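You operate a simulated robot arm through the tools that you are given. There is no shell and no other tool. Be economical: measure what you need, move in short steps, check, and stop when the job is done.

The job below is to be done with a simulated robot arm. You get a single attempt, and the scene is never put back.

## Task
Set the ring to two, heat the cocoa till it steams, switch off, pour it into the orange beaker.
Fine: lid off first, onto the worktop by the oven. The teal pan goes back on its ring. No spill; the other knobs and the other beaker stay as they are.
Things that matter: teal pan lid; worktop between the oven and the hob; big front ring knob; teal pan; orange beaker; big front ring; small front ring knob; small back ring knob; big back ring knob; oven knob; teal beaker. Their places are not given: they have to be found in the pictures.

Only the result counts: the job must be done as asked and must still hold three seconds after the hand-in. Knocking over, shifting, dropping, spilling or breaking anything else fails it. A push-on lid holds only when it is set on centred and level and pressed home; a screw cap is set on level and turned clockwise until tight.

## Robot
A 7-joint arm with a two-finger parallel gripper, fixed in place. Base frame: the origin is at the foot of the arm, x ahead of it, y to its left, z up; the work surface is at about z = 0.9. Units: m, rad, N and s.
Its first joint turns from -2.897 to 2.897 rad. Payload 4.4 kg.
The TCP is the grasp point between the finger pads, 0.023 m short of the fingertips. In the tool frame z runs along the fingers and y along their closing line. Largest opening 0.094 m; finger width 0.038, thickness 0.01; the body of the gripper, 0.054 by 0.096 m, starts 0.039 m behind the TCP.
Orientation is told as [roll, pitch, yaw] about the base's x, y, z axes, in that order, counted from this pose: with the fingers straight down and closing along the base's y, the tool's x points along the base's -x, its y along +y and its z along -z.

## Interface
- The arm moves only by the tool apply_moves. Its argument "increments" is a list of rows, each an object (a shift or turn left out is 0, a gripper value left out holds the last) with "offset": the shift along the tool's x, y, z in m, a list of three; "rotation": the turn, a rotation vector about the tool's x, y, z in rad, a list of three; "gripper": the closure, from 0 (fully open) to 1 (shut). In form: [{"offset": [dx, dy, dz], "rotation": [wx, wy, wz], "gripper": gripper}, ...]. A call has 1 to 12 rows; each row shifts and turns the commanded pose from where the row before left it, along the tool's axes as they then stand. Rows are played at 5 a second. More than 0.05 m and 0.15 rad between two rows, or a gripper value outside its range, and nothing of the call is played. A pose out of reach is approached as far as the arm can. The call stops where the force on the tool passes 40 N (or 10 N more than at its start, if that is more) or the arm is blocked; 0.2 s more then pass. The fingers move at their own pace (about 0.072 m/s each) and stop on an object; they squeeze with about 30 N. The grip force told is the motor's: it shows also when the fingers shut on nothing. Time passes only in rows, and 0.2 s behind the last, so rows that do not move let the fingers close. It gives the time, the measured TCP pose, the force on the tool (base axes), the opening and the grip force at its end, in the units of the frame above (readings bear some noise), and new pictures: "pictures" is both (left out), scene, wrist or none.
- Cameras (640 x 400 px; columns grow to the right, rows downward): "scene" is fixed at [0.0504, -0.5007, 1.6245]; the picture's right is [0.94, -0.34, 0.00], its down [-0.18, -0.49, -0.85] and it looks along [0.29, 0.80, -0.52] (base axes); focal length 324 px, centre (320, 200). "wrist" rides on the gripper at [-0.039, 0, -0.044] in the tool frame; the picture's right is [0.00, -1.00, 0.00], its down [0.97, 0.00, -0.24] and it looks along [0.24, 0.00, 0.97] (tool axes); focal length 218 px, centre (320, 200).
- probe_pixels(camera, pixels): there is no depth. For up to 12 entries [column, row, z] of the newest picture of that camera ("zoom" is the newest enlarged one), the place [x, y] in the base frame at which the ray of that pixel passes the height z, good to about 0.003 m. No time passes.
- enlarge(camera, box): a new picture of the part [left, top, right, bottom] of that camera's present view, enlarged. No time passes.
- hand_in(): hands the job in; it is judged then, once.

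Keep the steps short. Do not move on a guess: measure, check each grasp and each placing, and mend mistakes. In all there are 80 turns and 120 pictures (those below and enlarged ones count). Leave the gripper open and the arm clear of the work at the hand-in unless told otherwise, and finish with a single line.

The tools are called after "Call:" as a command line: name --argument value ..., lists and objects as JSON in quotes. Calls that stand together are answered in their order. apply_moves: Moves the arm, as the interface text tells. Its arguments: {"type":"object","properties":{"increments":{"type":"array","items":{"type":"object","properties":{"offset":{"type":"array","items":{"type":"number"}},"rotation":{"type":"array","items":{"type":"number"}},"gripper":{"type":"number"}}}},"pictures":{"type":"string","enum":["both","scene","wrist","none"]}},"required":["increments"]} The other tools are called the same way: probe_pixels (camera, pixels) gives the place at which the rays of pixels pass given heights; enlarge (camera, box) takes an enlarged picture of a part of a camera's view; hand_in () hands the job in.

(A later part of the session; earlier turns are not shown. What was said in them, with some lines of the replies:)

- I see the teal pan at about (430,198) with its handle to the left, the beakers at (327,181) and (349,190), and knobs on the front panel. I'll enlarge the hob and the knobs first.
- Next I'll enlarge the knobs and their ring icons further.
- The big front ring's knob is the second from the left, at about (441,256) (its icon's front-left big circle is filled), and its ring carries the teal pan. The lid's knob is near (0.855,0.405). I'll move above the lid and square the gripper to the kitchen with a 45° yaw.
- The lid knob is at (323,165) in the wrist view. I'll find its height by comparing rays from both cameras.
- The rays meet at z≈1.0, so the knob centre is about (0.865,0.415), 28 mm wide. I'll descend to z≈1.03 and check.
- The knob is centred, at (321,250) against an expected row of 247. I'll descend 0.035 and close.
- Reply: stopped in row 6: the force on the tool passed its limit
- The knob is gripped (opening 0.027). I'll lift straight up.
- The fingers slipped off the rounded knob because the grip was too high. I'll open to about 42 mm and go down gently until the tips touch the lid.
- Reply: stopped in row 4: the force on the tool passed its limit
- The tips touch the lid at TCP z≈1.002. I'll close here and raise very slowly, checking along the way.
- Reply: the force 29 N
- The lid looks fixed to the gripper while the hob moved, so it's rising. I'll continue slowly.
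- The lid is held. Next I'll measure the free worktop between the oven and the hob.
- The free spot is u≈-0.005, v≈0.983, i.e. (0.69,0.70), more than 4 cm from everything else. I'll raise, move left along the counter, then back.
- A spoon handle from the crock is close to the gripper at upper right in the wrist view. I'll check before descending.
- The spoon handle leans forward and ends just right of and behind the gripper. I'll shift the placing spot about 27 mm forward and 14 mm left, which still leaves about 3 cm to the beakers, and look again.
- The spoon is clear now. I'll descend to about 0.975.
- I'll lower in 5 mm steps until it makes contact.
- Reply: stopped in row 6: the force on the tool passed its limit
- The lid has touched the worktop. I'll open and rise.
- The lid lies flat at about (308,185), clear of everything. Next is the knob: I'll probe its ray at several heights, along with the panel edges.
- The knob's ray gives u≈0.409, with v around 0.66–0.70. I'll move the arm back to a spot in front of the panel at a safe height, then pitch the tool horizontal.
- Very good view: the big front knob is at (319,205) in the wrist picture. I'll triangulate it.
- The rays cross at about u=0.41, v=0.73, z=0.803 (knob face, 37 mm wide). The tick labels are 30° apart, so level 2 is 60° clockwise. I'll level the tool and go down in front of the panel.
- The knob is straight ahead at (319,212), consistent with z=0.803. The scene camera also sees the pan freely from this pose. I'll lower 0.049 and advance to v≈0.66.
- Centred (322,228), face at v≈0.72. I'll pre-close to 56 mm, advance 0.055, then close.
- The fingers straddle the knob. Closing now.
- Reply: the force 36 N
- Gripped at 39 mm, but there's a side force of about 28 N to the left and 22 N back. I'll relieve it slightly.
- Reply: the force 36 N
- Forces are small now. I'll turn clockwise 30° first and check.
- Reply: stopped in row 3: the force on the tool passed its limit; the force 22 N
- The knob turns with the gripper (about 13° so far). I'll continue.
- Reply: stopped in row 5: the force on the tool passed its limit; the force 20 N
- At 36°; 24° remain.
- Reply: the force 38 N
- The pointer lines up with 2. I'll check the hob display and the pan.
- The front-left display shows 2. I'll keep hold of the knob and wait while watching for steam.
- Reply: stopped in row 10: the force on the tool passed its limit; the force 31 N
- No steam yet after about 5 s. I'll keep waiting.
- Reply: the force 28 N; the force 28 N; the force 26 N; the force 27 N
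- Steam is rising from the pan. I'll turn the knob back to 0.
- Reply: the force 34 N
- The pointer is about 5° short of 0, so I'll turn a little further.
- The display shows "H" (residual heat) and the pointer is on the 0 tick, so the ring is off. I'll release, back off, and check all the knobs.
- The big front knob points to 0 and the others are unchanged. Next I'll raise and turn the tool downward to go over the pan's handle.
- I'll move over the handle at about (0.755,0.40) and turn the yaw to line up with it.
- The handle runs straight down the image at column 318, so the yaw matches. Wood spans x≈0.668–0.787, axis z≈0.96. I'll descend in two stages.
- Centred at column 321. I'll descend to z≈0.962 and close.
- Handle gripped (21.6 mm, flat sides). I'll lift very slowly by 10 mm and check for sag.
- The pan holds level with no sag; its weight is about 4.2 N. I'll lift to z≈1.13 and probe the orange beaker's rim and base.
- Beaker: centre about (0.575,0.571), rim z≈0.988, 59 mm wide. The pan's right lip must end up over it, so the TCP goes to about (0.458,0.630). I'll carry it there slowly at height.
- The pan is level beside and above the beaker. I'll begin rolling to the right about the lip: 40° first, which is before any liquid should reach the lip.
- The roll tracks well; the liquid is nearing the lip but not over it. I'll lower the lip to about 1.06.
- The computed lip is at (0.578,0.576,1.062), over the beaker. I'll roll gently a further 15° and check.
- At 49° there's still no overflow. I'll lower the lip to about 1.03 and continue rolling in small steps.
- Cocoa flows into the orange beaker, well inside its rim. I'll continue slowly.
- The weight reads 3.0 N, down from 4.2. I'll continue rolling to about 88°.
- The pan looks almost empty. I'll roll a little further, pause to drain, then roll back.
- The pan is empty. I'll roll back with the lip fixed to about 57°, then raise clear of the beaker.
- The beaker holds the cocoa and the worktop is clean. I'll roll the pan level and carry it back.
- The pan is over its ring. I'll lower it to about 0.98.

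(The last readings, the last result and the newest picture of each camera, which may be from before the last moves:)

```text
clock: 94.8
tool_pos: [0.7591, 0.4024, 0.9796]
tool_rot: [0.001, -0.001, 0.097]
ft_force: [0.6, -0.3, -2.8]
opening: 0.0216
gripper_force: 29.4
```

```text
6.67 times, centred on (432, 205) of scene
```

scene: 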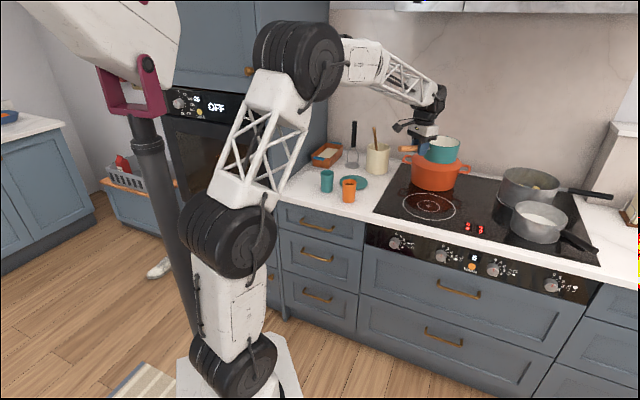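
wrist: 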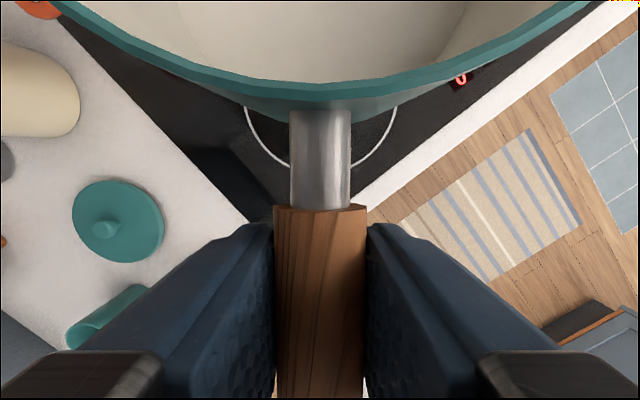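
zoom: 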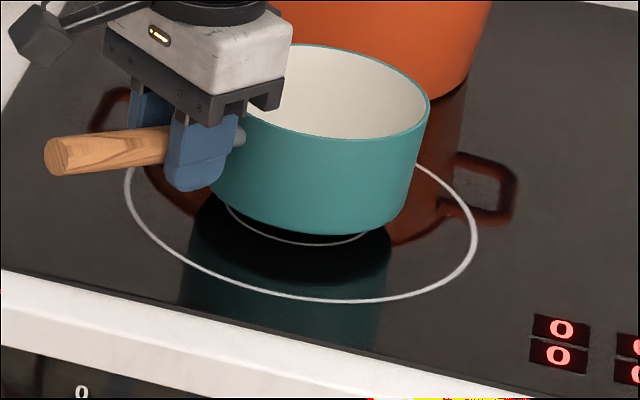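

It's centred over the ring, about 17 mm up. I'll lower finely until it makes contact.

Call:
apply_moves --increments '[{"offset": [0, 0, 0.005]}, {"offset": [0, 0, 0.005]}, {"offset": [0, 0, 0.003]}, {"offset": [0, 0, 0.002]}, {"offset": [0, 0, 0.002]}, {"offset": [0, 0, 0.001]}, {}]'

Call:
enlarge --camera "scene" --box '[384, 175, 480, 235]'

```text
clock: 96.4
tool_pos: [0.7602, 0.4041, 0.9634]
tool_rot: [0.001, -0.003, 0.097]
ft_force: [-5.7, -0.1, 18.4]
opening: 0.0216
gripper_force: 29.9
```

scene: 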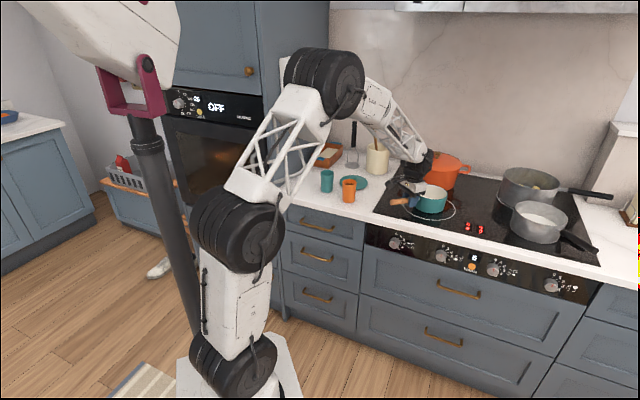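
wrist: 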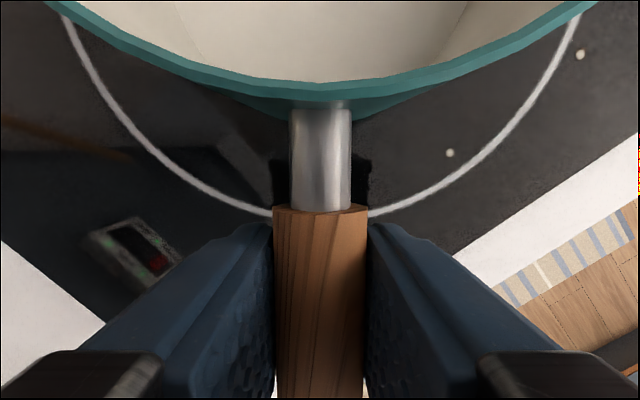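

```text
6.67 times, centred on (432, 205) of scene
```

zoom: 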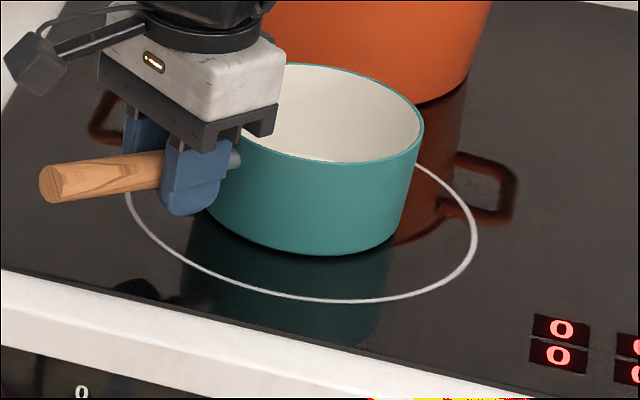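

It's seated (18 N). I'll ease off 1 mm, open and rise straight up.

Call:
apply_moves --increments '[{"offset": [0, 0, -0.0008]}, {"gripper": 0.7}, {"gripper": 0.5}, {"gripper": 0.3}, {}, {"offset": [0, 0, -0.03]}, {"offset": [0, 0, -0.045]}, {"offset": [0, 0, -0.045]}, {"offset": [0, 0, -0.045]}, {"offset": [0, 0, -0.045], "gripper": 0}, {}]'

Call:
enlarge --camera "scene" --box '[310, 130, 500, 250]'

```text
clock: 98.8
tool_pos: [0.7581, 0.4037, 1.1722]
tool_rot: [0.001, -0.001, 0.1]
ft_force: [0.0, 0.1, 0.7]
opening: 0.0942
gripper_force: 0.0
```

scene: 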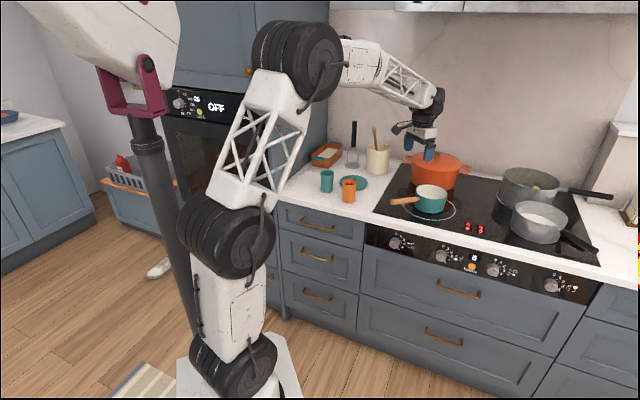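
wrist: 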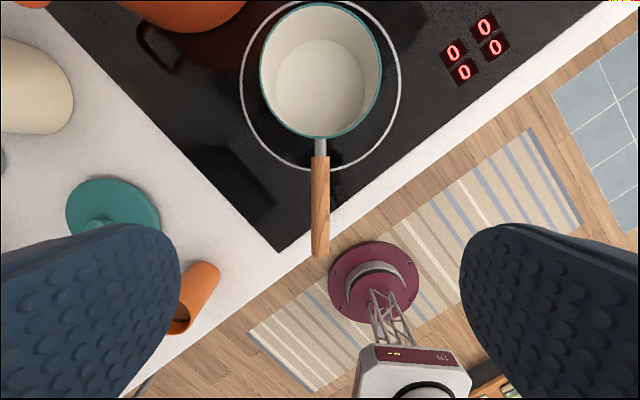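

```text
3.33 times, centred on (405, 190) of scene
```

zoom: 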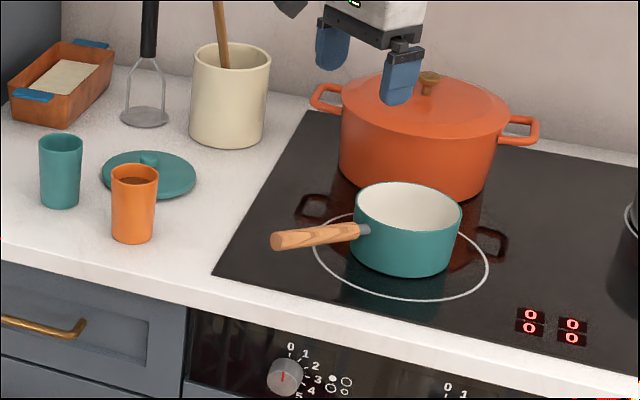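

Everything is in place: the pan is on its ring and empty, the cocoa is in the orange beaker, the lid is on the worktop and all displays read 0. I'll raise the arm clear and hand in.

Call:
apply_moves --increments '[{"offset": [0.03, 0, -0.03]}, {"offset": [0.03, 0, -0.03]}, {}]' --pictures "none"

Call:
hand_in

```text
clock: 99.6
tool_pos: [0.6988, 0.3969, 1.2336]
tool_rot: [0.0, -0.001, 0.099]
ft_force: [0.8, 0.7, 0.1]
opening: 0.094
gripper_force: 0.1
```

```text
The job is handed in.
```

The job is handed in: the lid is on the worktop between the oven and the hob, the cocoa was heated at two until it steamed, the ring is off, the cocoa is in the orange beaker with no spill seen, and the empty teal pan is back on its ring.
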